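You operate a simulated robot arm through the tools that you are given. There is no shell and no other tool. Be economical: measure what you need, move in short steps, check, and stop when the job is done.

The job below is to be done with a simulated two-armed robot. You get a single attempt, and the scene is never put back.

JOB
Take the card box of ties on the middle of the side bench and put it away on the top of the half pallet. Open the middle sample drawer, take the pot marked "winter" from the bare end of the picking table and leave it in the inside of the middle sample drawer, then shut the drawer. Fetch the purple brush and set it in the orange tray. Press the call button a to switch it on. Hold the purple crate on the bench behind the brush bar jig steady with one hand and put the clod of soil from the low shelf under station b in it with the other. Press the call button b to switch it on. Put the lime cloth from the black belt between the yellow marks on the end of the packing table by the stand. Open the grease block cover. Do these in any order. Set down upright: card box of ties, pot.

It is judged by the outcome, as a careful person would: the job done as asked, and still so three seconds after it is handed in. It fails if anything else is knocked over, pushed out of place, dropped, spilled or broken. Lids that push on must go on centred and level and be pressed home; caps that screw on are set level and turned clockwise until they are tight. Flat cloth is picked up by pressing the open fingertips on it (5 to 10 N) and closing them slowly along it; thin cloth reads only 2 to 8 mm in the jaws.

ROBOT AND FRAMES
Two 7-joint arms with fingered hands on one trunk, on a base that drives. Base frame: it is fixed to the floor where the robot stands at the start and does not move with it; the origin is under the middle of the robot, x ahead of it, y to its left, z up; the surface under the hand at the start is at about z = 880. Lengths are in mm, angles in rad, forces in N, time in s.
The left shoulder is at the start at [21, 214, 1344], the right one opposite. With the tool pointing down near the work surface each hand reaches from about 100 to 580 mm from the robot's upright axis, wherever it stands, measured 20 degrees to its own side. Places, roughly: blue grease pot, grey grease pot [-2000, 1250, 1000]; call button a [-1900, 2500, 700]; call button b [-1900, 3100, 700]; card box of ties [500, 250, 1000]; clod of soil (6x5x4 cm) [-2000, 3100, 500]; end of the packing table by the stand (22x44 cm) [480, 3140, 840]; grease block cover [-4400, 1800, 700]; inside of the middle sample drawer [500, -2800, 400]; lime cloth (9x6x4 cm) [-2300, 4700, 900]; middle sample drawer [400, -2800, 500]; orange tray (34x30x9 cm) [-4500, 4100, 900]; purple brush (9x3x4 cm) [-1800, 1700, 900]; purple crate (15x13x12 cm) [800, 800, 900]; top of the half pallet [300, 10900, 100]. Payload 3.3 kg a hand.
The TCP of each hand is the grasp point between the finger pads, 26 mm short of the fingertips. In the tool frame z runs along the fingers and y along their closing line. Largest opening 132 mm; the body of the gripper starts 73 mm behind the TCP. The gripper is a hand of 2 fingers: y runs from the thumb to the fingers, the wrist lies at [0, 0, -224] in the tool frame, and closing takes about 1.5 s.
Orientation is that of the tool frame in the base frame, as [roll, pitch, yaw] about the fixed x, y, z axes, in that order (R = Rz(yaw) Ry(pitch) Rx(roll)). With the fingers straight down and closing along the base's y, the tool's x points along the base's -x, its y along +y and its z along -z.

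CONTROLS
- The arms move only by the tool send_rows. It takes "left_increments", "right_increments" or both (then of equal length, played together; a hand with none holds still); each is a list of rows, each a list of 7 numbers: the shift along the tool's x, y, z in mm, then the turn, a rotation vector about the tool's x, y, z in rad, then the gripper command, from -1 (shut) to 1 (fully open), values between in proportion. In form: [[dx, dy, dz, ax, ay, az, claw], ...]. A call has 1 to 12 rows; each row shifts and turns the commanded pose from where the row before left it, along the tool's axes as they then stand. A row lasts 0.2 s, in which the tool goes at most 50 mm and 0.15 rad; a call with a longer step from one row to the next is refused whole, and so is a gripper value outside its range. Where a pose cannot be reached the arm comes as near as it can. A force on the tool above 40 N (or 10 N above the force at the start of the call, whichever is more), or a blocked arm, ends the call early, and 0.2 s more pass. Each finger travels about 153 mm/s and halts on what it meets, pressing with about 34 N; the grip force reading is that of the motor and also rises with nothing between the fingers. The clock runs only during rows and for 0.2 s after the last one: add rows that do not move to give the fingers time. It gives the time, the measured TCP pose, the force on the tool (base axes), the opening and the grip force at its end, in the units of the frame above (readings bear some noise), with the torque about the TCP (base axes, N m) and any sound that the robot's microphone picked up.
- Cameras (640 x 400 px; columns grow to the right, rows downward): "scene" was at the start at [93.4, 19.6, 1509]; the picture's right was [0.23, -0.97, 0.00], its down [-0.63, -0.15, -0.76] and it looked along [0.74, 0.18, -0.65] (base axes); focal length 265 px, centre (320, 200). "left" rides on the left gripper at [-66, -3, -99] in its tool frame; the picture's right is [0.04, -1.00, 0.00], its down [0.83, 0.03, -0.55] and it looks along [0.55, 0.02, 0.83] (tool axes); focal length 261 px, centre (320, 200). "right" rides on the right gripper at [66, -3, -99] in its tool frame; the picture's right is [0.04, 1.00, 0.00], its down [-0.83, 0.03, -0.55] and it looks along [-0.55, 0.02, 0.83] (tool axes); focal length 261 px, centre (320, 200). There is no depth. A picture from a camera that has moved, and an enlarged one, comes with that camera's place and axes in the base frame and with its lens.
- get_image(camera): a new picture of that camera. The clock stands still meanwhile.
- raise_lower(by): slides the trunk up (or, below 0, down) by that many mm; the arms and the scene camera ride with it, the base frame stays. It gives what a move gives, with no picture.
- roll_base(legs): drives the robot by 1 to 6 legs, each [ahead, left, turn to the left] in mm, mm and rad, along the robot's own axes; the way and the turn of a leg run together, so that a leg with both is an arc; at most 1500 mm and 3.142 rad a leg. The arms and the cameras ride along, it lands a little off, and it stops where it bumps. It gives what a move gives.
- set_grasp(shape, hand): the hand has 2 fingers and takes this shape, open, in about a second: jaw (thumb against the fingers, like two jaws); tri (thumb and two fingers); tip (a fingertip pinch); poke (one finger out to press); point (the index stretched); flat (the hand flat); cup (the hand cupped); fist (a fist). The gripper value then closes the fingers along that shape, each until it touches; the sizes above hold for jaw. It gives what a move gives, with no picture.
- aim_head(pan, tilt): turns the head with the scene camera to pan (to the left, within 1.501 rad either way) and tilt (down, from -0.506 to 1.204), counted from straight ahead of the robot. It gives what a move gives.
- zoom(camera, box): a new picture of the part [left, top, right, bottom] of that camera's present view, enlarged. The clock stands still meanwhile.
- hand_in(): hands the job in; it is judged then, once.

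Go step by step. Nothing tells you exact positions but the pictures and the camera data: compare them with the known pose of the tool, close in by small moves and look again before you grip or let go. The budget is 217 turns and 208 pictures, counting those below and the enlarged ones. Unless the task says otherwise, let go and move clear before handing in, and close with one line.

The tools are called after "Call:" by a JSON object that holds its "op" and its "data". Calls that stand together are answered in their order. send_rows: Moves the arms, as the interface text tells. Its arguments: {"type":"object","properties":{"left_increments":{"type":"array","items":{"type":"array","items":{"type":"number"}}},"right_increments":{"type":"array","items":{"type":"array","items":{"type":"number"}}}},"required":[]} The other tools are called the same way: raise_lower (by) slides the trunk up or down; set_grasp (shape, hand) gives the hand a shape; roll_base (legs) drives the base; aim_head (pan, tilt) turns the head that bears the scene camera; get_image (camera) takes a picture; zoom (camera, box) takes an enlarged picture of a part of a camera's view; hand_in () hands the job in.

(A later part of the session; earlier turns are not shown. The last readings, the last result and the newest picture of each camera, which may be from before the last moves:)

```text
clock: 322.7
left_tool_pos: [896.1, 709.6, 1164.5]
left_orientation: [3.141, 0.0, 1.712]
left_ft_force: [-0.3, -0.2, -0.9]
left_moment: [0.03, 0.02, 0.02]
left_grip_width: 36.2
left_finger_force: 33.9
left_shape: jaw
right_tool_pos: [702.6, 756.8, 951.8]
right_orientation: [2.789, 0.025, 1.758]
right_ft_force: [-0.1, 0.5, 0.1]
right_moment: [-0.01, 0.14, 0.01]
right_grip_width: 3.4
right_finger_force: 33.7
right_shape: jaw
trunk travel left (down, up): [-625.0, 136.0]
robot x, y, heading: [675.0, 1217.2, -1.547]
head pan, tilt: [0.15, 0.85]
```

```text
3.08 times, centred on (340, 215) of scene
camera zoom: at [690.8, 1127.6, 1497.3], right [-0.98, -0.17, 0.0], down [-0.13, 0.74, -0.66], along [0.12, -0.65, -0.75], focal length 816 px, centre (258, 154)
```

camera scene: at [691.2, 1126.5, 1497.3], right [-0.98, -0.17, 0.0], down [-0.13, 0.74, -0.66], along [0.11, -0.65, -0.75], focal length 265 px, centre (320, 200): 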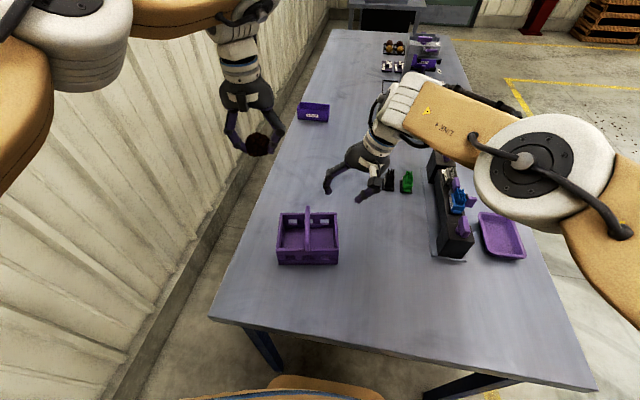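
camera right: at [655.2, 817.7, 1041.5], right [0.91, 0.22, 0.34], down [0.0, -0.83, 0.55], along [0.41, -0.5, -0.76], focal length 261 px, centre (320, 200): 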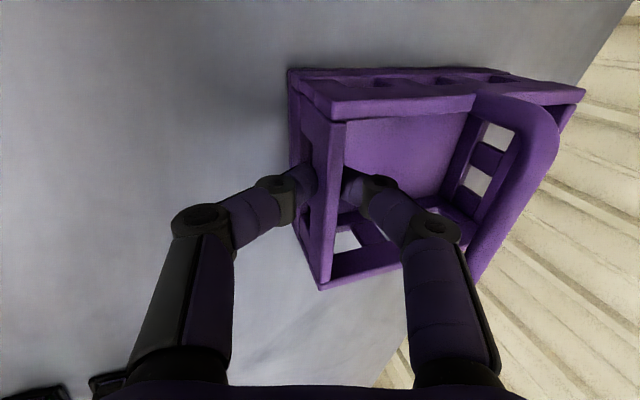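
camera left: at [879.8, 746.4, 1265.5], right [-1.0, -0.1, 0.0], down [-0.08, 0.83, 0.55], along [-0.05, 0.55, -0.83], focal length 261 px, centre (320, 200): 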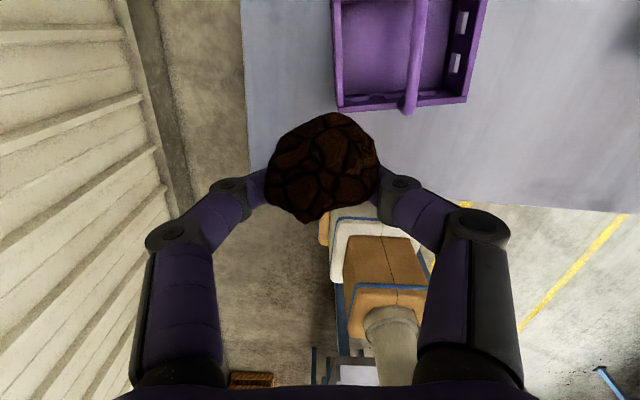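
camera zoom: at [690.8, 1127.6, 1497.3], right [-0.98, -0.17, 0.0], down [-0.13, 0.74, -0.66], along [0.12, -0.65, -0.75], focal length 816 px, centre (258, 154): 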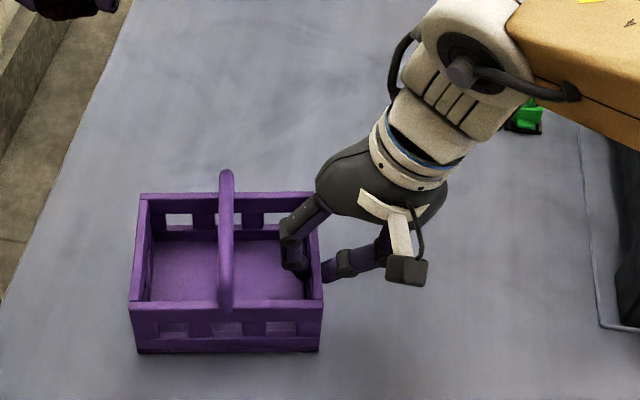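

The crate is steadied by the right hand. Now I turn the left hand 90° so its fingers close along the crate's depth.

Call:
{"op": "send_rows", "data": {"left_increments": [[0, 0, 0, 0, 0, -0.135, -0.6], [0, 0, 0, 0, 0, -0.135, -0.6], [0, 0, 0, 0, 0, -0.135, -0.6], [0, 0, 0, 0, 0, -0.135, -0.6], [0, 0, 0, 0, 0, -0.135, -0.6], [0, 0, 0, 0, 0, -0.135, -0.6], [0, 0, 0, 0, 0, -0.135, -0.6], [0, 0, 0, 0, 0, -0.135, -0.6], [0, 0, 0, 0, 0, -0.135, -0.6], [0, 0, 0, 0, 0, -0.135, -0.6], [0, 0, 0, 0, 0, -0.135, -0.6], [0, 0, 0, 0, 0, -0.135, -0.6]]}}

Call:
{"op": "get_image", "data": {"camera": "left"}}

```text
clock: 325.3
left_tool_pos: [895.4, 709.4, 1166.1]
left_orientation: [-3.14, 0.0, -2.951]
left_ft_force: [0.4, 0.1, -1.2]
left_moment: [0.03, 0.0, 0.0]
left_grip_width: 36.2
left_finger_force: 34.3
left_shape: jaw
right_tool_pos: [703.2, 758.8, 952.4]
right_orientation: [2.788, 0.026, 1.756]
right_ft_force: [0.1, -0.4, 0.1]
right_moment: [-0.06, 0.09, -0.03]
right_grip_width: 3.4
right_finger_force: 33.5
right_shape: jaw
trunk travel left (down, up): [-625.0, 136.0]
robot x, y, heading: [674.4, 1214.3, -1.548]
head pan, tilt: [0.15, 0.85]
```

```text
96 pictures are left
camera left: at [961.2, 720.1, 1265.7], right [0.15, -0.99, 0.0], down [-0.82, -0.12, 0.55], along [-0.55, -0.08, -0.83], focal length 261 px, centre (320, 200)
```

left: 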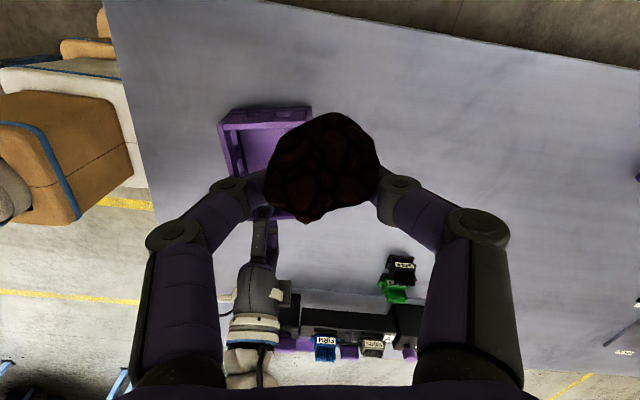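

Call:
{"op": "send_rows", "data": {"left_increments": [[30.3, 34.2, 0, 0, 0, 0, -0.6], [30.3, 34.2, 0, 0, 0, 0, -0.6], [0, 0, 45, 0, 0, 0, -0.6], [0, 0, 45, 0, 0, 0, -0.6], [0, 0, 0, 0, 0, 0, -0.6]]}}

Call:
{"op": "get_image", "data": {"camera": "left"}}

Call:
{"op": "get_image", "data": {"camera": "scene"}}

Call:
{"op": "get_image", "data": {"camera": "right"}}

```text
clock: 326.5
left_tool_pos: [822.4, 768.3, 1073.5]
left_orientation: [-3.138, 0.001, -2.955]
left_ft_force: [0.1, 0.3, -1.3]
left_moment: [-0.02, 0.01, 0.02]
left_grip_width: 36.4
left_finger_force: 34.2
left_shape: jaw
right_tool_pos: [702.8, 757.4, 952.3]
right_orientation: [2.791, 0.024, 1.757]
right_ft_force: [-0.2, -0.5, 0.8]
right_moment: [-0.02, 0.09, -0.03]
right_grip_width: 3.5
right_finger_force: 34.2
right_shape: jaw
trunk travel left (down, up): [-625.0, 136.0]
robot x, y, heading: [678.4, 1214.5, -1.546]
head pan, tilt: [0.15, 0.85]
```

```text
95 pictures are left
camera left: at [888.2, 777.9, 1172.8], right [0.15, -0.99, 0.0], down [-0.82, -0.12, 0.55], along [-0.55, -0.08, -0.83], focal length 261 px, centre (320, 200)
```

left: 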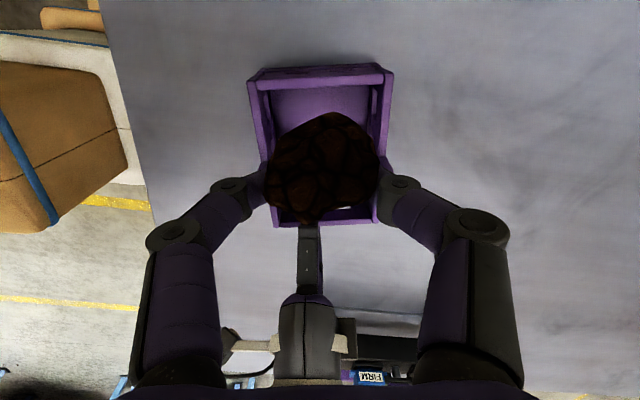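

```text
94 pictures are left
camera scene: at [691.0, 1127.8, 1497.4], right [-0.98, -0.17, 0.0], down [-0.13, 0.74, -0.66], along [0.12, -0.65, -0.75], focal length 265 px, centre (320, 200)
```

scene: 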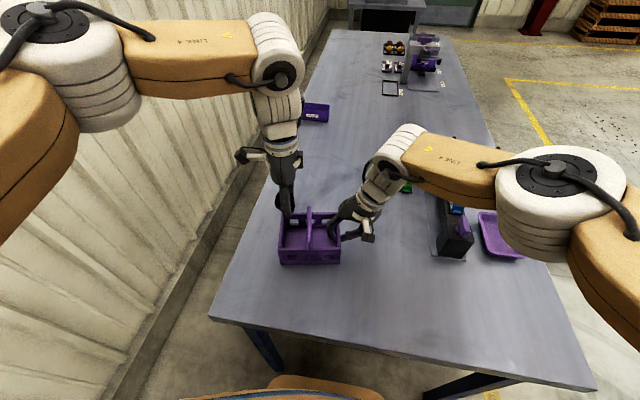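

```text
93 pictures are left
camera right: at [655.3, 817.8, 1041.7], right [0.91, 0.22, 0.34], down [0.0, -0.83, 0.55], along [0.41, -0.5, -0.76], focal length 261 px, centre (320, 200)
```

right: 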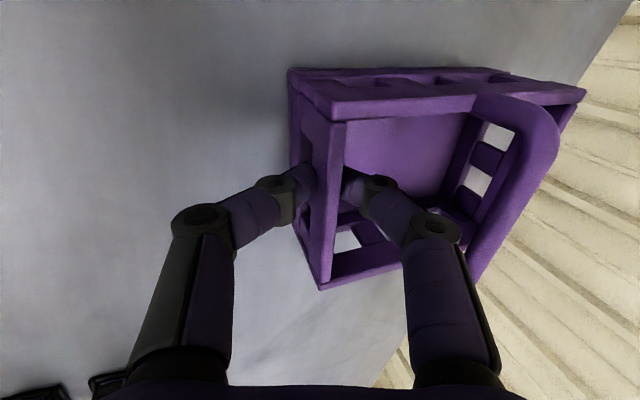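

The clod is centred over the left half. I lower it into the crate in steps, watching forces.

Call:
{"op": "send_rows", "data": {"left_increments": [[-2, 0, 30, 0, 0, 0, -0.6], [0, 0, 30, 0, 0, 0, -0.6], [0, 0, 25, 0, 0, 0, -0.6], [0, 0, 15, 0, 0, 0, -0.6], [0, 0, 12, 0, 0, 0, -0.6], [0, 0, 0, 0, 0, 0, -0.6]]}}

Call:
{"op": "get_image", "data": {"camera": "left"}}

Call:
{"op": "zoom", "data": {"camera": "scene", "box": [240, 150, 400, 280]}}

Call:
{"op": "get_image", "data": {"camera": "right"}}

```text
clock: 327.9
left_tool_pos: [824.2, 765.8, 963.4]
left_orientation: [-3.139, 0.0, -2.953]
left_ft_force: [-8.8, -3.4, 6.6]
left_moment: [-0.01, -0.08, -0.08]
left_grip_width: 36.5
left_finger_force: 34.0
left_shape: jaw
right_tool_pos: [702.1, 758.7, 951.9]
right_orientation: [2.787, 0.025, 1.761]
right_ft_force: [5.6, 1.3, -0.1]
right_moment: [-0.02, -0.04, -0.01]
right_grip_width: 3.0
right_finger_force: 33.9
right_shape: jaw
trunk travel left (down, up): [-625.0, 136.0]
robot x, y, heading: [674.3, 1218.6, -1.547]
head pan, tilt: [0.15, 0.85]
```

```text
92 pictures are left
camera left: at [888.5, 776.3, 1063.9], right [0.15, -0.99, 0.0], down [-0.82, -0.12, 0.55], along [-0.55, -0.08, -0.83], focal length 261 px, centre (320, 200)
```

left: 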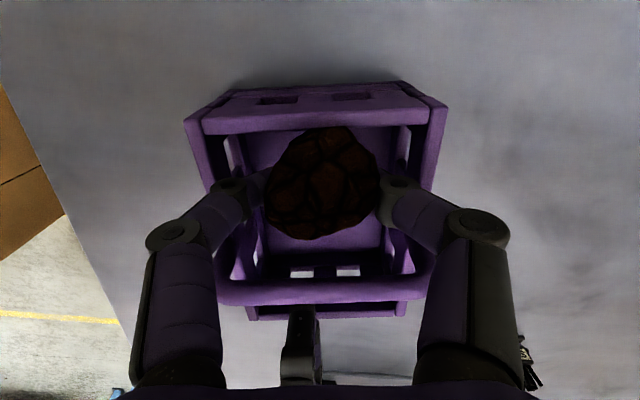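

```text
3.08 times, centred on (320, 215) of scene
camera zoom: at [690.2, 1128.2, 1497.4], right [-0.98, -0.17, 0.0], down [-0.13, 0.74, -0.66], along [0.12, -0.65, -0.75], focal length 816 px, centre (320, 154)
```

zoom: 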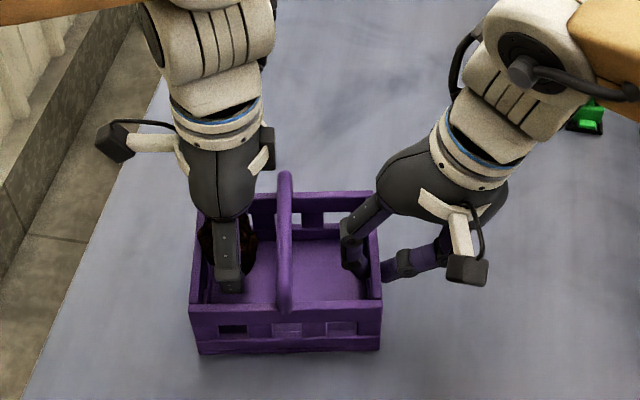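

```text
90 pictures are left
camera right: at [655.3, 818.2, 1042.0], right [0.91, 0.22, 0.35], down [0.0, -0.83, 0.55], along [0.41, -0.5, -0.76], focal length 261 px, centre (320, 200)
```

right: 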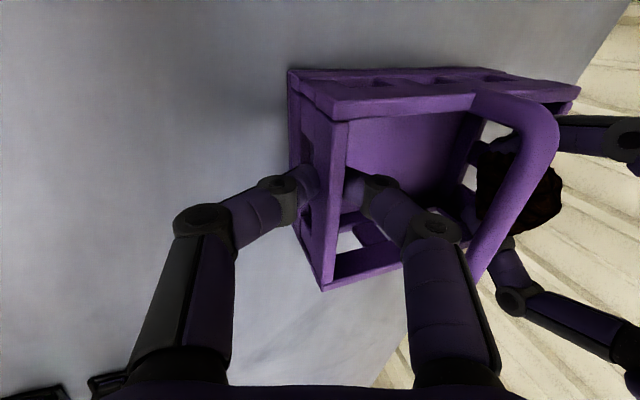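

The clod touches the outer wall; there's room toward the handle. I shift it 9 mm inward and lower a bit more.

Call:
{"op": "send_rows", "data": {"left_increments": [[5, 0, -3, 0, 0, 0, -0.6], [5, 0, 0, 0, 0, 0, -0.6], [0, 0, 6, 0, 0, 0, -0.6], [0, 0, 5, 0, 0, 0, -0.6], [0, 0, 0, 0, 0, 0, -0.6]]}}

Call:
{"op": "get_image", "data": {"camera": "left"}}

```text
clock: 329.1
left_tool_pos: [815.1, 763.7, 954.5]
left_orientation: [-3.139, -0.002, -2.953]
left_ft_force: [1.0, -0.1, -0.5]
left_moment: [0.0, -0.01, 0.0]
left_grip_width: 36.4
left_finger_force: 33.7
left_shape: jaw
right_tool_pos: [702.8, 757.3, 952.6]
right_orientation: [2.788, 0.024, 1.758]
right_ft_force: [0.0, -1.0, -0.1]
right_moment: [0.02, 0.07, 0.02]
right_grip_width: 3.0
right_finger_force: 34.0
right_shape: jaw
trunk travel left (down, up): [-625.0, 136.0]
robot x, y, heading: [674.1, 1217.0, -1.55]
head pan, tilt: [0.15, 0.85]
```

```text
89 pictures are left
camera left: at [880.7, 773.8, 1055.1], right [0.15, -0.99, 0.0], down [-0.82, -0.12, 0.55], along [-0.55, -0.08, -0.83], focal length 261 px, centre (320, 200)
```

left: 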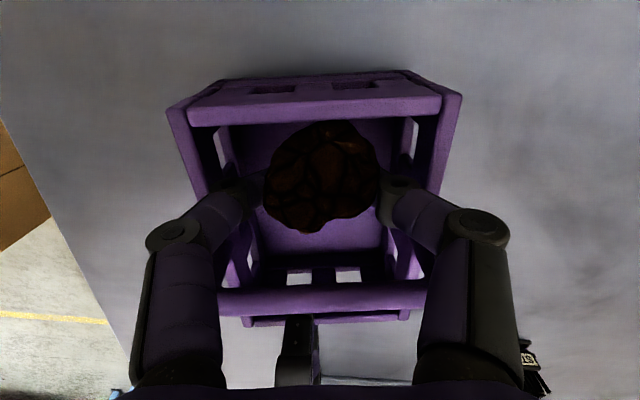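

Call:
{"op": "send_rows", "data": {"left_increments": [[0, 0, 5, 0, 0, 0, -0.6], [0, 0, 5, 0, 0, 0, -0.6], [0, 0, 5, 0, 0, 0, -0.6], [0, 0, 4, 0, 0, 0, -0.6], [0, 0, 0, 0, 0, 0, -0.6]]}}

Call:
{"op": "get_image", "data": {"camera": "left"}}

```text
clock: 330.3
left_tool_pos: [814.9, 763.8, 938.6]
left_orientation: [-3.134, -0.006, -2.956]
left_ft_force: [0.8, 5.6, 16.3]
left_moment: [-0.48, -0.11, -0.08]
left_grip_width: 33.9
left_finger_force: 33.5
left_shape: jaw
right_tool_pos: [702.4, 759.0, 951.7]
right_orientation: [2.789, 0.027, 1.757]
right_ft_force: [0.3, -2.2, -4.0]
right_moment: [-0.07, 0.09, -0.02]
right_grip_width: 2.9
right_finger_force: 34.2
right_shape: jaw
trunk travel left (down, up): [-625.0, 136.0]
robot x, y, heading: [678.5, 1216.8, -1.543]
head pan, tilt: [0.15, 0.85]
stopped in row 5 (left hand): the force on the tool passed its limit at 42 N (the readings are from after the stop); the commanded pose is now the measured one
```

```text
88 pictures are left
camera left: at [879.8, 773.2, 1039.4], right [0.15, -0.99, 0.01], down [-0.82, -0.12, 0.56], along [-0.55, -0.09, -0.83], focal length 261 px, centre (320, 200)
```

left: 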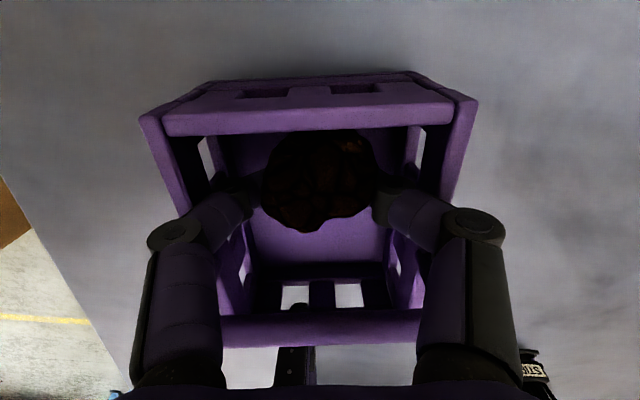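

Contact felt (floor or rim). I back up 2 mm and open just enough, then rise.

Call:
{"op": "send_rows", "data": {"left_increments": [[0, 0, -2, 0, 0, 0, -0.45], [0, 0, 0, 0, 0, 0, -0.3], [0, 0, 0, 0, 0, 0, -0.2], [0, 0, 0, 0, 0, 0, -0.15], [0, 0, 0, 0, 0, 0, -0.15]]}}

Call:
{"op": "get_image", "data": {"camera": "left"}}

```text
clock: 331.5
left_tool_pos: [814.6, 762.9, 940.8]
left_orientation: [-3.138, -0.005, -2.953]
left_ft_force: [-0.5, 4.8, 8.6]
left_moment: [-0.28, -0.04, -0.23]
left_grip_width: 33.7
left_finger_force: 0.1
left_shape: jaw
right_tool_pos: [702.8, 759.1, 951.0]
right_orientation: [2.79, 0.026, 1.757]
right_ft_force: [0.1, -1.9, -1.6]
right_moment: [-0.04, 0.14, -0.03]
right_grip_width: 3.0
right_finger_force: 34.2
right_shape: jaw
trunk travel left (down, up): [-625.0, 136.0]
robot x, y, heading: [676.2, 1215.6, -1.544]
head pan, tilt: [0.15, 0.85]
```

```text
87 pictures are left
camera left: at [880.1, 773.5, 1040.3], right [0.15, -0.99, 0.01], down [-0.82, -0.12, 0.56], along [-0.55, -0.09, -0.83], focal length 261 px, centre (320, 200)
```

left: 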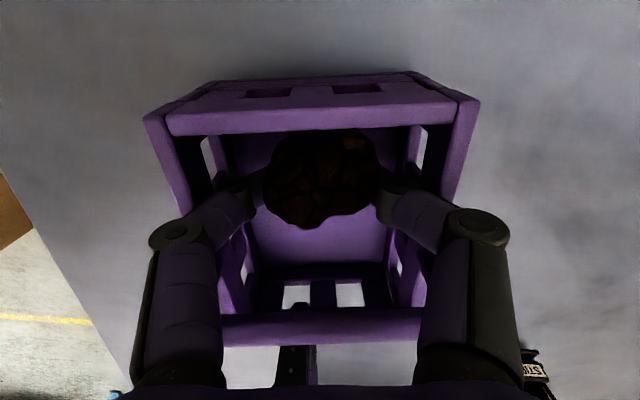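

The fingers can't open against the walls this deep. I rise in small steps while opening.

Call:
{"op": "send_rows", "data": {"left_increments": [[0, 0, -6, 0, 0, 0, -0.4], [0, 0, -6, 0, 0, 0, -0.35], [0, 0, -6, 0, 0, 0, -0.3], [0, 0, 0, 0, 0, 0, -0.25], [0, 0, 0, 0, 0, 0, -0.2]]}}

Call:
{"op": "get_image", "data": {"camera": "left"}}

```text
clock: 332.7
left_tool_pos: [815.8, 763.3, 958.7]
left_orientation: [-3.136, -0.003, -2.953]
left_ft_force: [0.4, -0.4, -0.5]
left_moment: [-0.02, 0.0, 0.02]
left_grip_width: 52.3
left_finger_force: 0.1
left_shape: jaw
right_tool_pos: [702.7, 758.9, 951.6]
right_orientation: [2.789, 0.024, 1.757]
right_ft_force: [0.4, -0.2, 0.0]
right_moment: [-0.01, 0.12, -0.01]
right_grip_width: 2.9
right_finger_force: 33.8
right_shape: jaw
trunk travel left (down, up): [-625.0, 136.0]
robot x, y, heading: [677.5, 1217.6, -1.548]
head pan, tilt: [0.15, 0.85]
```

```text
86 pictures are left
camera left: at [880.6, 772.7, 1058.2], right [0.15, -0.99, 0.01], down [-0.82, -0.12, 0.56], along [-0.55, -0.09, -0.83], focal length 261 px, centre (320, 200)
```

left: 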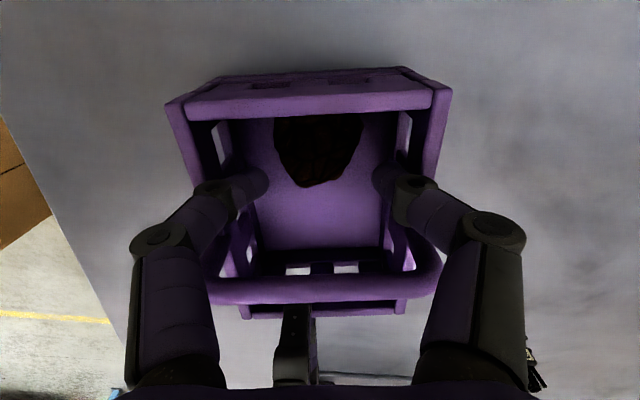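

The clod lies in the crate. Left hand rises, then the right hand releases the wall and rises.

Call:
{"op": "send_rows", "data": {"left_increments": [[0, 0, -40, 0, 0, 0, -0.2], [0, 0, -45, 0, 0, 0, -0.2], [0, 0, -45, 0, 0, 0, -0.2], [0, 0, -45, 0, 0, 0, -0.2], [0, 0, 0, 0, 0, 0, -0.2], [0, 0, 0, 0, 0, 0, -0.2]]}}

Call:
{"op": "send_rows", "data": {"right_increments": [[0, 0, 0, 0, 0, 0, -0.8], [0, 0, 0, 0, 0, 0, -0.5], [0, 0, 0, 0, 0, 0, -0.2], [0, 0, 0, 0, 0, 0, -0.1], [0, 8, -19, 0, 0, 0, -0.1], [0, 13, -35, 0, 0, 0, -0.1], [0, 13, -35, 0, 0, 0, -0.1], [0, 13, -35, 0, 0, 0, -0.1], [0, 13, -35, 0, 0, 0, -0.1]]}}

Call:
{"op": "get_image", "data": {"camera": "scene"}}

Call:
{"op": "zoom", "data": {"camera": "left", "box": [180, 50, 480, 250]}}

```text
clock: 334.1
left_tool_pos: [815.5, 763.3, 1134.1]
left_orientation: [-3.137, -0.004, -2.953]
left_ft_force: [0.0, -0.1, 1.1]
left_moment: [0.02, -0.01, 0.01]
left_grip_width: 52.4
left_finger_force: 0.0
left_shape: jaw
right_tool_pos: [703.2, 760.5, 950.7]
right_orientation: [2.789, 0.025, 1.758]
right_ft_force: [-0.1, 0.4, -0.1]
right_moment: [-0.02, 0.11, 0.05]
right_grip_width: 2.7
right_finger_force: 33.9
right_shape: jaw
trunk travel left (down, up): [-625.0, 136.0]
robot x, y, heading: [676.8, 1217.2, -1.542]
head pan, tilt: [0.15, 0.85]
```

```text
clock: 336.1
left_tool_pos: [817.5, 762.0, 1135.2]
left_orientation: [-3.137, -0.003, -2.953]
left_ft_force: [-0.5, -0.1, 0.1]
left_moment: [-0.01, 0.02, -0.01]
left_grip_width: 52.6
left_finger_force: 0.0
left_shape: jaw
right_tool_pos: [703.8, 764.0, 1121.1]
right_orientation: [2.788, 0.025, 1.757]
right_ft_force: [-0.9, -0.1, 0.5]
right_moment: [0.0, 0.02, 0.0]
right_grip_width: 59.0
right_finger_force: 0.1
right_shape: jaw
trunk travel left (down, up): [-625.0, 136.0]
robot x, y, heading: [679.6, 1216.8, -1.541]
head pan, tilt: [0.15, 0.85]
```

```text
85 pictures are left
camera scene: at [691.2, 1128.4, 1497.4], right [-0.98, -0.17, 0.0], down [-0.13, 0.74, -0.66], along [0.12, -0.65, -0.75], focal length 265 px, centre (320, 200)
```

scene: 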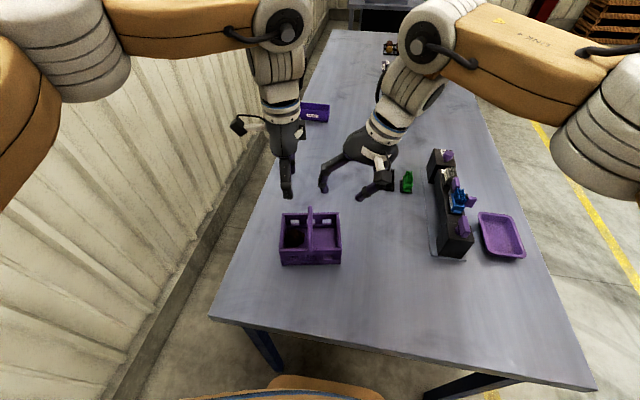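

```text
2.00 times, centred on (330, 150) of left
camera zoom: at [882.4, 773.2, 1233.4], right [0.15, -0.99, 0.01], down [-0.82, -0.12, 0.56], along [-0.55, -0.09, -0.83], focal length 521 px, centre (300, 300)
```

zoom: 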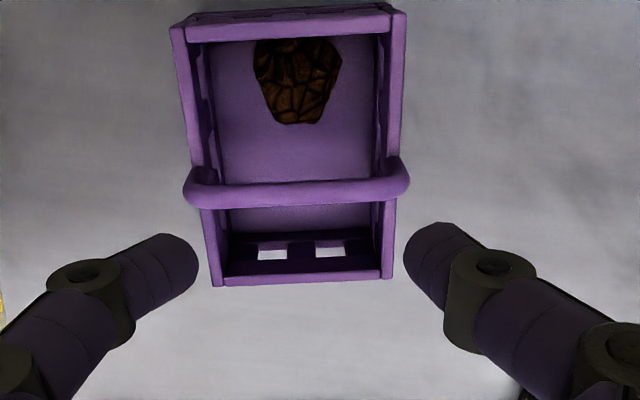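

The clod is in the crate, everything undisturbed. I restore both hands to natural poses and back out of the gap toward the picking table.

Call:
{"op": "send_rows", "data": {"left_increments": [[0, 0, -5, 0, 0, 0.135, 0], [0, 0, -5, 0, 0, 0.135, 0], [0, 0, 0, 0, 0, 0.135, 0], [0, 0, 0, 0, 0, 0.135, 0], [0, 0, 0, 0, 0, 0.135, 0], [0, 0, 0, 0, 0, 0.135, 0], [0, 0, 0, 0, 0, 0.135, 0], [0, 0, 0, 0, 0, 0.135, 0], [0, 0, 0, 0, 0, 0.135, 0], [0, 0, 0, 0, 0, 0.135, 0], [0, 0, 0, 0, 0, 0.135, 0], [0, 0, 0, 0, 0, 0.135, 0]], "right_increments": [[0, -20, -5, 0.118, 0, 0, 1], [0, -20, -5, 0.118, 0, 0, 1], [0, -20, -5, 0.118, 0, 0.05, 1], [0, -20, -5, 0, 0, 0.05, 1], [0, -20, 0, 0, 0, 0.05, 1], [0, 0, 0, 0, 0, 0, 1], [0, 0, 0, 0, 0, 0, 1], [0, 0, 0, 0, 0, 0, 1], [0, 0, 0, 0, 0, 0, 1], [0, 0, 0, 0, 0, 0, 1], [0, 0, 0, 0, 0, 0, 1], [0, 0, 0, 0, 0, 0, 1]]}}

Call:
{"op": "roll_base", "data": {"legs": [[-95, 0, -0.028], [0, -1400, 0], [0, 0, -1.571]]}}

Call:
{"op": "aim_head", "data": {"pan": 0, "tilt": 0.45}}

Call:
{"op": "get_image", "data": {"camera": "scene"}}

```text
clock: 338.7
left_tool_pos: [816.1, 764.6, 1143.6]
left_orientation: [-3.139, 0.004, 1.709]
left_ft_force: [0.5, 0.4, 0.1]
left_moment: [0.01, 0.01, 0.0]
left_grip_width: 65.5
left_finger_force: 0.1
left_shape: jaw
right_tool_pos: [603.9, 748.0, 1128.4]
right_orientation: [3.14, 0.021, 1.608]
right_ft_force: [-0.1, 0.0, -0.6]
right_moment: [0.01, -0.03, 0.0]
right_grip_width: 131.9
right_finger_force: 0.0
right_shape: jaw
trunk travel left (down, up): [-625.0, 136.0]
robot x, y, heading: [678.3, 1217.4, -1.541]
head pan, tilt: [0.15, 0.85]
```

```text
clock: 350.2
left_tool_pos: [-1172.6, 1172.7, 1142.6]
left_orientation: [-3.138, 0.007, 0.117]
left_ft_force: [-0.7, -0.2, -0.2]
left_moment: [0.01, 0.03, -0.03]
left_grip_width: 65.2
left_finger_force: 0.1
left_shape: jaw
right_tool_pos: [-1182.8, 1385.1, 1128.4]
right_orientation: [3.14, 0.02, 0.013]
right_ft_force: [-0.1, -0.4, -0.8]
right_moment: [0.01, -0.02, 0.01]
right_grip_width: 132.1
right_finger_force: 0.0
right_shape: jaw
trunk travel left (down, up): [-625.0, 136.0]
robot x, y, heading: [-717.5, 1300.2, -3.131]
head pan, tilt: [0.15, 0.85]
```

```text
clock: 351.1
left_tool_pos: [-1171.7, 1171.6, 1143.4]
left_orientation: [-3.137, 0.007, 0.118]
left_ft_force: [1.0, 0.1, 0.9]
left_moment: [0.02, 0.02, -0.01]
left_grip_width: 65.3
left_finger_force: 0.1
left_shape: jaw
right_tool_pos: [-1182.5, 1384.3, 1128.4]
right_orientation: [3.14, 0.02, 0.013]
right_ft_force: [-0.4, 0.2, 0.0]
right_moment: [0.01, -0.03, 0.0]
right_grip_width: 131.9
right_finger_force: 0.1
right_shape: jaw
trunk travel left (down, up): [-625.0, 136.0]
robot x, y, heading: [-713.1, 1301.8, -3.142]
head pan, tilt: [0.0, 0.45]
```

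```text
83 pictures are left
camera scene: at [-820.1, 1299.9, 1531.7], right [0.0, 1.0, 0.0], down [0.44, 0.0, -0.9], along [-0.9, 0.0, -0.44], focal length 265 px, centre (320, 200)
```

scene: 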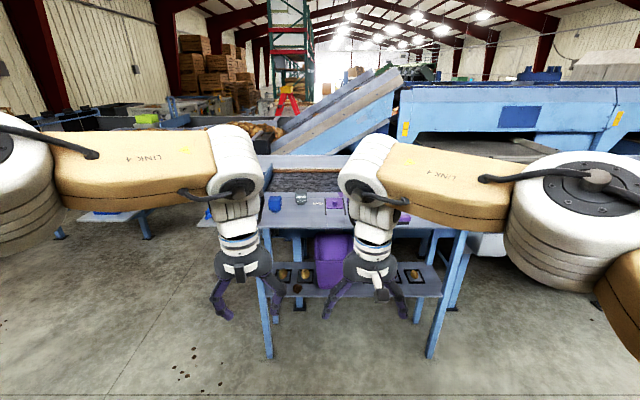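

I see the picking table ahead with blue and grey pots at its left end and purple items on the right. I'll enlarge.

Call:
{"op": "zoom", "data": {"camera": "scene", "box": [250, 170, 430, 300]}}

Call:
{"op": "roll_base", "data": {"legs": [[420, 0, 0]]}}

Call:
{"op": "aim_head", "data": {"pan": 0.0, "tilt": 0.7}}

Call:
{"op": "get_image", "data": {"camera": "scene"}}

```text
3.08 times, centred on (340, 235) of scene
camera zoom: at [-820.1, 1299.9, 1531.7], right [0.0, 1.0, 0.0], down [0.44, 0.0, -0.9], along [-0.9, 0.0, -0.44], focal length 816 px, centre (258, 92)
```

zoom: 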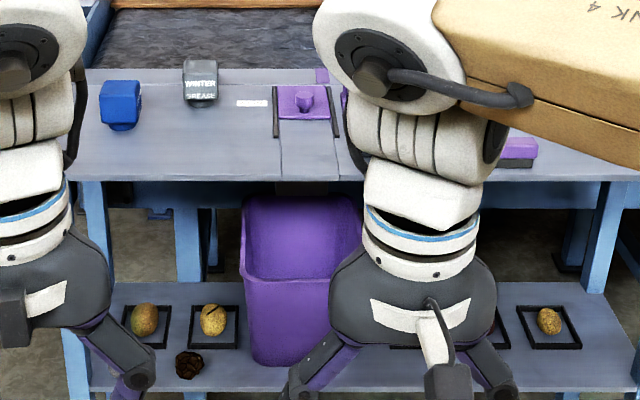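

```text
clock: 353.6
left_tool_pos: [-1591.5, 1167.3, 1142.1]
left_orientation: [-3.139, 0.005, 0.12]
left_ft_force: [-1.3, -0.3, 0.3]
left_moment: [0.01, 0.02, -0.01]
left_grip_width: 65.3
left_finger_force: 0.0
left_shape: jaw
right_tool_pos: [-1602.8, 1380.2, 1127.7]
right_orientation: [3.139, 0.021, 0.02]
right_ft_force: [0.0, -0.1, 0.0]
right_moment: [0.0, -0.01, -0.01]
right_grip_width: 131.9
right_finger_force: 0.0
right_shape: jaw
trunk travel left (down, up): [-625.0, 136.0]
robot x, y, heading: [-1134.1, 1293.5, -3.136]
head pan, tilt: [0.0, 0.45]
```

```text
clock: 354.4
left_tool_pos: [-1590.6, 1167.2, 1143.2]
left_orientation: [-3.138, 0.004, 0.123]
left_ft_force: [-0.2, 0.2, -0.5]
left_moment: [-0.03, -0.02, 0.02]
left_grip_width: 65.4
left_finger_force: 0.0
left_shape: jaw
right_tool_pos: [-1601.1, 1379.9, 1127.5]
right_orientation: [3.14, 0.021, 0.02]
right_ft_force: [0.1, 0.8, -0.8]
right_moment: [0.01, 0.0, -0.02]
right_grip_width: 131.8
right_finger_force: 0.1
right_shape: jaw
trunk travel left (down, up): [-625.0, 136.0]
robot x, y, heading: [-1139.0, 1301.1, -3.133]
head pan, tilt: [0.0, 0.7]
```

```text
81 pictures are left
camera scene: at [-1231.6, 1297.7, 1509.7], right [-0.01, 1.0, 0.0], down [0.64, 0.0, -0.77], along [-0.77, -0.01, -0.64], focal length 265 px, centre (320, 200)
```

scene: 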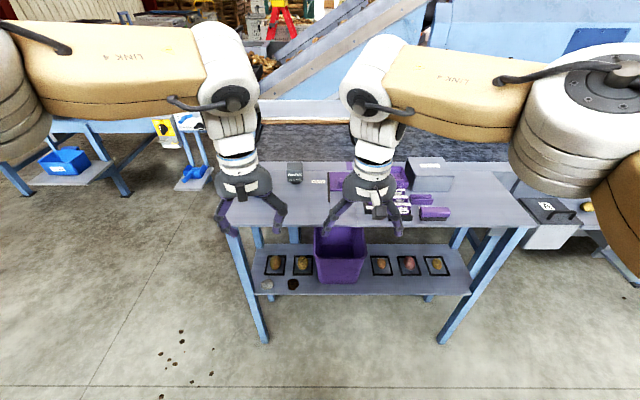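

The grey pot reads "WINTER GREASE", at about [-1999, 1204] on the table (z ≈ 940). I drive up so the left hand reaches it.

Call:
{"op": "roll_base", "data": {"legs": [[380, -20, 0]]}}

Call:
{"op": "get_image", "data": {"camera": "left"}}

Call:
{"op": "aim_head", "data": {"pan": 0.0, "tilt": 0.85}}

Call:
{"op": "get_image", "data": {"camera": "scene"}}

```text
clock: 356.8
left_tool_pos: [-1974.5, 1184.5, 1144.3]
left_orientation: [-3.138, 0.005, 0.123]
left_ft_force: [-0.1, -0.7, 0.8]
left_moment: [-0.03, -0.01, -0.02]
left_grip_width: 65.5
left_finger_force: 0.1
left_shape: jaw
right_tool_pos: [-1987.2, 1397.2, 1128.2]
right_orientation: [3.138, 0.021, 0.019]
right_ft_force: [0.2, -0.3, -0.1]
right_moment: [0.02, -0.01, 0.0]
right_grip_width: 131.8
right_finger_force: 0.0
right_shape: jaw
trunk travel left (down, up): [-625.0, 136.0]
robot x, y, heading: [-1520.7, 1315.1, -3.136]
head pan, tilt: [0.0, 0.7]
```

```text
80 pictures are left
camera left: at [-2040.0, 1179.8, 1243.5], right [-0.08, 1.0, 0.0], down [0.83, 0.07, 0.55], along [0.55, 0.05, -0.84], focal length 261 px, centre (320, 200)
```

left: 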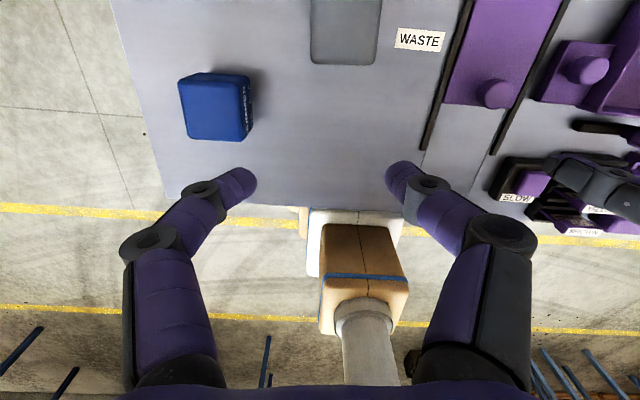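

```text
clock: 357.5
left_tool_pos: [-1975.6, 1185.3, 1143.4]
left_orientation: [-3.139, 0.008, 0.122]
left_ft_force: [0.2, 0.5, 0.5]
left_moment: [0.02, -0.01, 0.0]
left_grip_width: 65.2
left_finger_force: 0.0
left_shape: jaw
right_tool_pos: [-1986.8, 1397.2, 1127.7]
right_orientation: [3.141, 0.02, 0.02]
right_ft_force: [-0.2, 0.1, -0.7]
right_moment: [-0.04, 0.0, -0.01]
right_grip_width: 132.3
right_finger_force: 0.1
right_shape: jaw
trunk travel left (down, up): [-625.0, 136.0]
robot x, y, heading: [-1516.7, 1314.4, -3.132]
head pan, tilt: [0.0, 0.85]
```

```text
79 pictures are left
camera scene: at [-1609.2, 1315.0, 1497.4], right [-0.01, 1.0, 0.0], down [0.75, 0.01, -0.66], along [-0.66, 0.0, -0.75], focal length 265 px, centre (320, 200)
```

scene: 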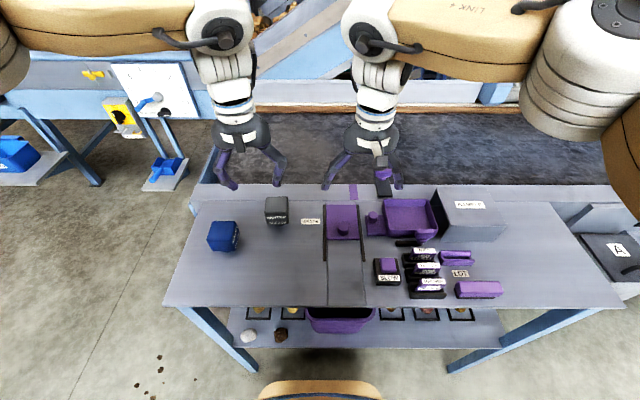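

The grey pot's centre is about [-2038, 1203], roughly 70 mm wide. I open the left hand and move above it.

Call:
{"op": "send_rows", "data": {"left_increments": [[-29.7, -12.7, 0, 0, 0, 0, 0.75], [-29.7, -12.7, 0, 0, 0, 0, 0.75], [0, 0, 45, 0, 0, 0, 0.75], [0, 0, 0, 0, 0, 0, 0.75]]}}

Call:
{"op": "get_image", "data": {"camera": "left"}}

Call:
{"op": "zoom", "data": {"camera": "scene", "box": [180, 100, 360, 260]}}

```text
clock: 358.5
left_tool_pos: [-2026.8, 1202.0, 1098.2]
left_orientation: [-3.138, 0.007, 0.123]
left_ft_force: [0.6, -0.7, -0.4]
left_moment: [-0.02, 0.01, -0.01]
left_grip_width: 115.2
left_finger_force: 0.0
left_shape: jaw
left hand out of reach, approached as far as the arm can: row 2
right_tool_pos: [-1985.8, 1398.1, 1127.0]
right_orientation: [3.138, 0.024, 0.018]
right_ft_force: [0.7, -0.3, 0.5]
right_moment: [-0.03, 0.01, 0.02]
right_grip_width: 132.0
right_finger_force: 0.0
right_shape: jaw
trunk travel left (down, up): [-625.0, 136.0]
robot x, y, heading: [-1519.2, 1317.1, -3.132]
head pan, tilt: [0.0, 0.85]
```

```text
78 pictures are left
camera left: at [-2092.1, 1197.3, 1198.5], right [-0.08, 1.0, 0.0], down [0.83, 0.07, 0.55], along [0.55, 0.05, -0.84], focal length 261 px, centre (320, 200)
```

left: 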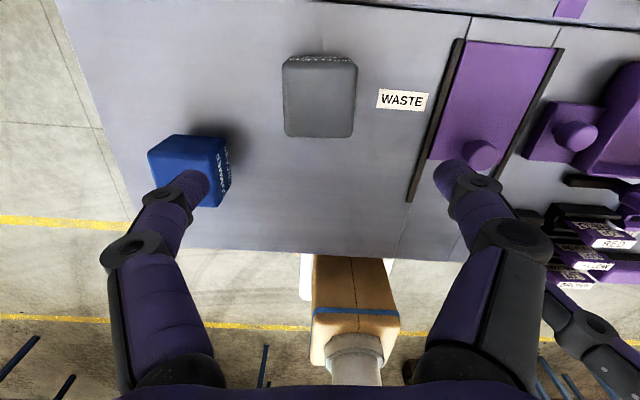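

```text
2.50 times, centred on (270, 180) of scene
camera zoom: at [-1608.8, 1315.9, 1497.4], right [-0.01, 1.0, 0.0], down [0.75, 0.01, -0.66], along [-0.66, -0.01, -0.75], focal length 663 px, centre (445, 250)
```

zoom: 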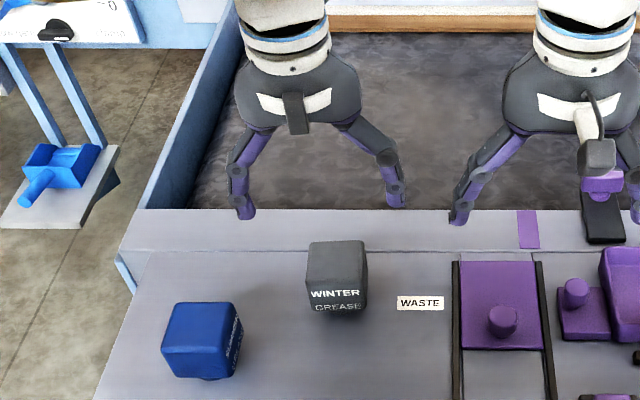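

Pot top centre [-2046, 1202, 980]. I drive 40 mm closer, then descend over it.

Call:
{"op": "roll_base", "data": {"legs": [[40, 0, 0]]}}

Call:
{"op": "send_rows", "data": {"left_increments": [[20, 0, 30, 0, 0, 0, 0.75], [0, 0, 0, 0, 0, 0, 0.75]]}}

Call:
{"op": "get_image", "data": {"camera": "left"}}

```text
clock: 359.4
left_tool_pos: [-2070.4, 1201.7, 1098.2]
left_orientation: [-3.139, 0.002, 0.124]
left_ft_force: [0.1, 0.6, 0.0]
left_moment: [0.01, -0.03, 0.05]
left_grip_width: 115.2
left_finger_force: 0.1
left_shape: jaw
right_tool_pos: [-2029.3, 1397.0, 1126.9]
right_orientation: [3.139, 0.02, 0.021]
right_ft_force: [0.0, -0.2, 0.4]
right_moment: [0.01, -0.04, -0.02]
right_grip_width: 131.8
right_finger_force: 0.1
right_shape: jaw
trunk travel left (down, up): [-625.0, 136.0]
robot x, y, heading: [-1559.7, 1313.1, -3.135]
head pan, tilt: [0.0, 0.85]
```

```text
clock: 360.0
left_tool_pos: [-2049.4, 1205.0, 1067.7]
left_orientation: [-3.138, 0.005, 0.121]
left_ft_force: [-0.9, -0.9, 0.1]
left_moment: [-0.01, -0.02, -0.03]
left_grip_width: 115.2
left_finger_force: 0.0
left_shape: jaw
right_tool_pos: [-2027.9, 1397.0, 1127.5]
right_orientation: [3.139, 0.022, 0.021]
right_ft_force: [0.5, 0.8, 0.2]
right_moment: [-0.03, 0.0, 0.01]
right_grip_width: 131.7
right_finger_force: 0.1
right_shape: jaw
trunk travel left (down, up): [-625.0, 136.0]
robot x, y, heading: [-1557.8, 1311.2, -3.128]
head pan, tilt: [0.0, 0.85]
```

```text
76 pictures are left
camera left: at [-2113.7, 1199.9, 1167.4], right [-0.08, 1.0, 0.0], down [0.83, 0.07, 0.55], along [0.55, 0.05, -0.84], focal length 261 px, centre (320, 200)
```

left: 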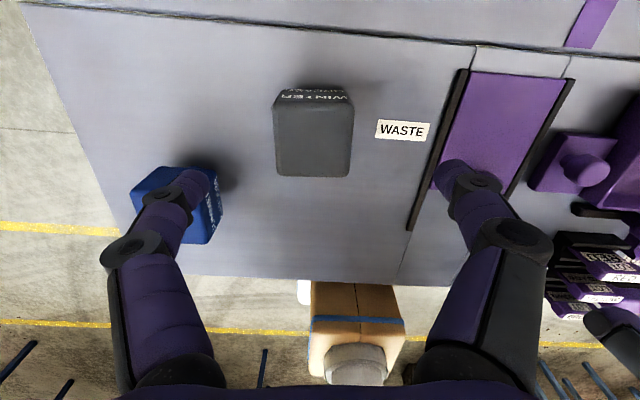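

Aligned. Going down and gripping the pot.

Call:
{"op": "send_rows", "data": {"left_increments": [[2, 2, 35, 0, 0, 0, 0.75], [0, 0, 35, 0, 0, 0, 0.75], [0, 0, 29, 0, 0, 0, 0.75], [0, 0, 0, 0, 0, 0, 0.4], [0, 0, 0, 0, 0, 0, 0.1], [0, 0, 0, 0, 0, 0, -0.2], [0, 0, 0, 0, 0, 0, -0.6], [0, 0, 0, 0, 0, 0, -0.6], [0, 0, 0, 0, 0, 0, -0.6]]}}

Call:
{"op": "get_image", "data": {"camera": "left"}}

```text
clock: 362.0
left_tool_pos: [-2046.5, 1201.8, 967.7]
left_orientation: [-3.137, 0.004, 0.12]
left_ft_force: [-0.4, 0.5, 0.4]
left_moment: [-0.02, 0.0, -0.01]
left_grip_width: 50.6
left_finger_force: 33.5
left_shape: jaw
right_tool_pos: [-2026.9, 1396.7, 1128.3]
right_orientation: [3.137, 0.021, 0.021]
right_ft_force: [0.1, -0.8, 0.7]
right_moment: [0.01, 0.01, 0.0]
right_grip_width: 131.7
right_finger_force: 0.1
right_shape: jaw
trunk travel left (down, up): [-625.0, 136.0]
robot x, y, heading: [-1558.0, 1316.2, -3.134]
head pan, tilt: [0.0, 0.85]
```

```text
75 pictures are left
camera left: at [-2111.6, 1197.0, 1067.4], right [-0.08, 1.0, 0.0], down [0.83, 0.07, 0.55], along [0.55, 0.05, -0.84], focal length 261 px, centre (320, 200)
```

left: 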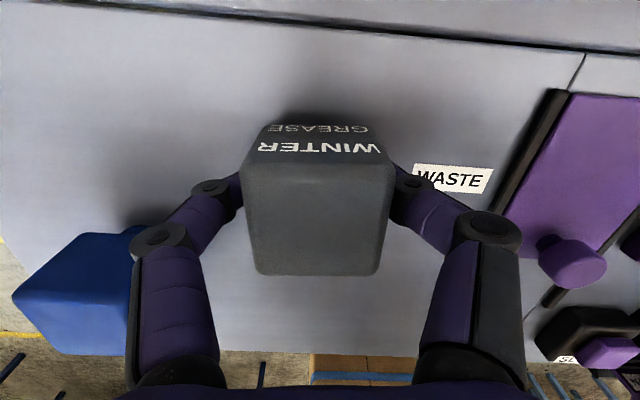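

Pot held. I lift it, back off and drive toward the sample drawers at about [400, -2800].

Call:
{"op": "send_rows", "data": {"left_increments": [[0, 0, -30, 0, 0, 0, -0.6], [0, 0, -45, 0, 0, 0, -0.6], [0, 0, -45, 0, 0, 0, -0.6], [0, 0, -30, 0, 0, 0, -0.6], [0, 0, 0, 0, 0, 0, -0.6]]}}

Call:
{"op": "roll_base", "data": {"legs": [[-700, 0, 0], [0, 0, 1.565], [1500, 0, 0], [1500, 0, 0], [300, 0, 0]]}}

Call:
{"op": "aim_head", "data": {"pan": 0.6, "tilt": 0.4}}

Call:
{"op": "get_image", "data": {"camera": "scene"}}

```text
clock: 363.2
left_tool_pos: [-2046.2, 1201.9, 1115.9]
left_orientation: [-3.139, 0.005, 0.123]
left_ft_force: [-0.1, 0.1, -2.7]
left_moment: [-0.03, 0.0, 0.01]
left_grip_width: 51.0
left_finger_force: 34.0
left_shape: jaw
right_tool_pos: [-2027.9, 1397.0, 1127.7]
right_orientation: [3.141, 0.021, 0.02]
right_ft_force: [0.3, -0.6, 0.5]
right_moment: [0.01, -0.03, 0.01]
right_grip_width: 132.0
right_finger_force: 0.1
right_shape: jaw
trunk travel left (down, up): [-625.0, 136.0]
robot x, y, heading: [-1564.8, 1315.0, -3.132]
head pan, tilt: [0.0, 0.85]
```

```text
clock: 386.7
left_tool_pos: [-724.9, -2479.3, 1115.4]
left_orientation: [-3.139, 0.004, 1.66]
left_ft_force: [0.1, -0.8, -1.9]
left_moment: [-0.01, 0.0, 0.01]
left_grip_width: 50.6
left_finger_force: 34.2
left_shape: jaw
right_tool_pos: [-918.5, -2452.9, 1126.9]
right_orientation: [3.138, 0.02, 1.56]
right_ft_force: [0.5, 0.5, 0.4]
right_moment: [-0.01, 0.0, -0.01]
right_grip_width: 131.8
right_finger_force: 0.1
right_shape: jaw
trunk travel left (down, up): [-625.0, 136.0]
robot x, y, heading: [-820.4, -1987.6, -1.591]
head pan, tilt: [0.0, 0.85]
```

```text
clock: 387.7
left_tool_pos: [-725.0, -2479.0, 1115.9]
left_orientation: [-3.138, 0.004, 1.662]
left_ft_force: [0.1, -0.6, -1.7]
left_moment: [0.0, -0.04, 0.0]
left_grip_width: 50.5
left_finger_force: 34.4
left_shape: jaw
right_tool_pos: [-919.3, -2453.8, 1128.2]
right_orientation: [3.139, 0.02, 1.562]
right_ft_force: [0.1, 0.6, 0.2]
right_moment: [0.0, 0.03, -0.03]
right_grip_width: 131.8
right_finger_force: 0.1
right_shape: jaw
trunk travel left (down, up): [-625.0, 136.0]
robot x, y, heading: [-821.0, -1985.9, -1.592]
head pan, tilt: [0.6, 0.4]
```

```text
74 pictures are left
camera scene: at [-772.9, -2077.7, 1536.4], right [-0.84, -0.54, 0.0], down [-0.21, 0.33, -0.92], along [0.5, -0.77, -0.39], focal length 265 px, centre (320, 200)
```

scene: 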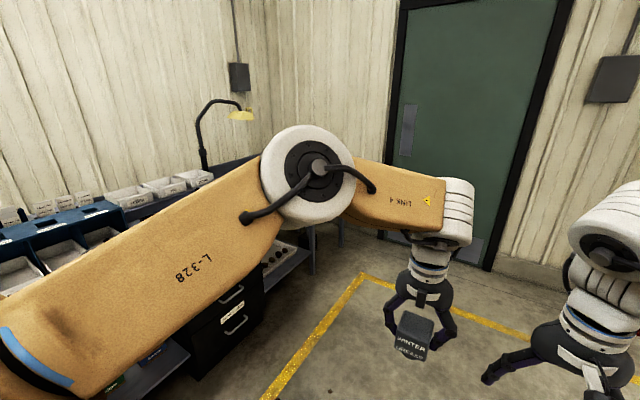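

A black drawer unit is under the bench. I turn to face it and slide alongside.

Call:
{"op": "roll_base", "data": {"legs": [[0, 0, 1.592], [0, -720, 0]]}}

Call:
{"op": "aim_head", "data": {"pan": 0.0, "tilt": 0.6}}

Call:
{"op": "get_image", "data": {"camera": "scene"}}

```text
clock: 395.4
left_tool_pos: [-341.3, -2601.8, 1114.7]
left_orientation: [-3.138, 0.006, -3.036]
left_ft_force: [0.0, 0.4, -1.9]
left_moment: [0.02, -0.03, 0.01]
left_grip_width: 50.3
left_finger_force: 34.7
left_shape: jaw
right_tool_pos: [-365.9, -2795.7, 1126.6]
right_orientation: [3.14, 0.02, -3.139]
right_ft_force: [-0.2, -0.1, -0.3]
right_moment: [0.0, -0.04, -0.01]
right_grip_width: 132.0
right_finger_force: 0.1
right_shape: jaw
trunk travel left (down, up): [-625.0, 136.0]
robot x, y, heading: [-832.7, -2708.0, -0.011]
head pan, tilt: [0.6, 0.4]
```

```text
clock: 396.4
left_tool_pos: [-342.5, -2602.2, 1116.1]
left_orientation: [-3.139, 0.005, -3.036]
left_ft_force: [-0.1, 0.2, -2.8]
left_moment: [0.04, -0.01, 0.0]
left_grip_width: 50.6
left_finger_force: 33.8
left_shape: jaw
right_tool_pos: [-366.2, -2794.3, 1128.1]
right_orientation: [3.14, 0.021, -3.138]
right_ft_force: [0.1, 0.2, -0.4]
right_moment: [0.01, -0.02, -0.01]
right_grip_width: 131.7
right_finger_force: 0.1
right_shape: jaw
trunk travel left (down, up): [-625.0, 136.0]
robot x, y, heading: [-829.7, -2705.0, -0.016]
head pan, tilt: [0.0, 0.6]
```

```text
73 pictures are left
camera scene: at [-731.6, -2706.0, 1518.2], right [-0.01, -1.0, 0.0], down [-0.57, 0.01, -0.82], along [0.82, -0.01, -0.57], focal length 265 px, centre (320, 200)
```

scene: 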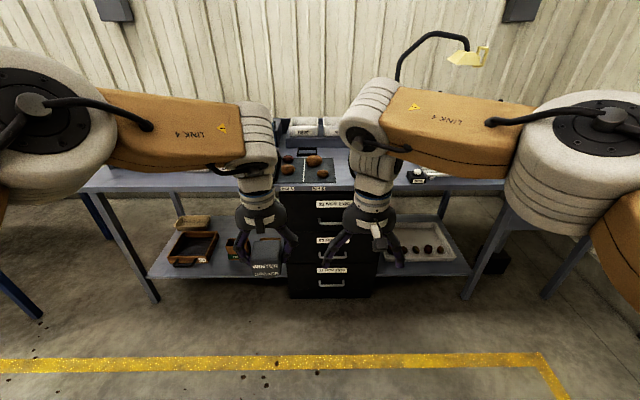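

Call:
{"op": "zoom", "data": {"camera": "scene", "box": [250, 170, 410, 310]}}

Call:
{"op": "get_image", "data": {"camera": "right"}}

```text
2.86 times, centred on (330, 240) of scene
camera zoom: at [-731.6, -2706.0, 1518.2], right [-0.01, -1.0, 0.0], down [-0.57, 0.01, -0.82], along [0.82, -0.01, -0.57], focal length 758 px, centre (291, 86)
```

zoom: 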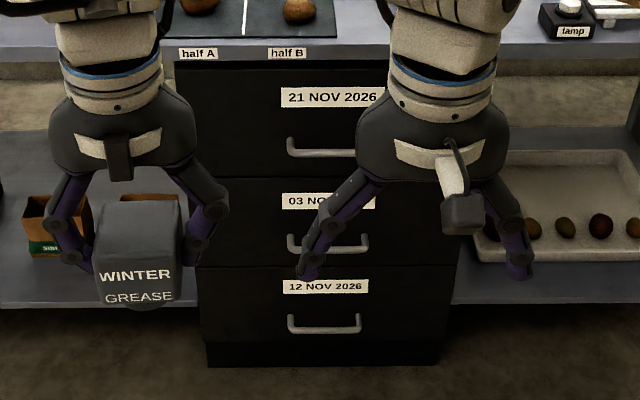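

```text
71 pictures are left
camera right: at [-432.4, -2798.0, 1224.6], right [-0.04, 1.0, 0.0], down [0.82, 0.04, 0.57], along [0.57, 0.03, -0.82], focal length 261 px, centre (320, 200)
```

right: 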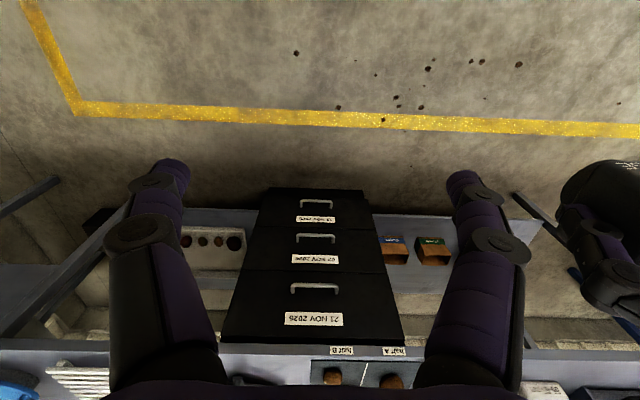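

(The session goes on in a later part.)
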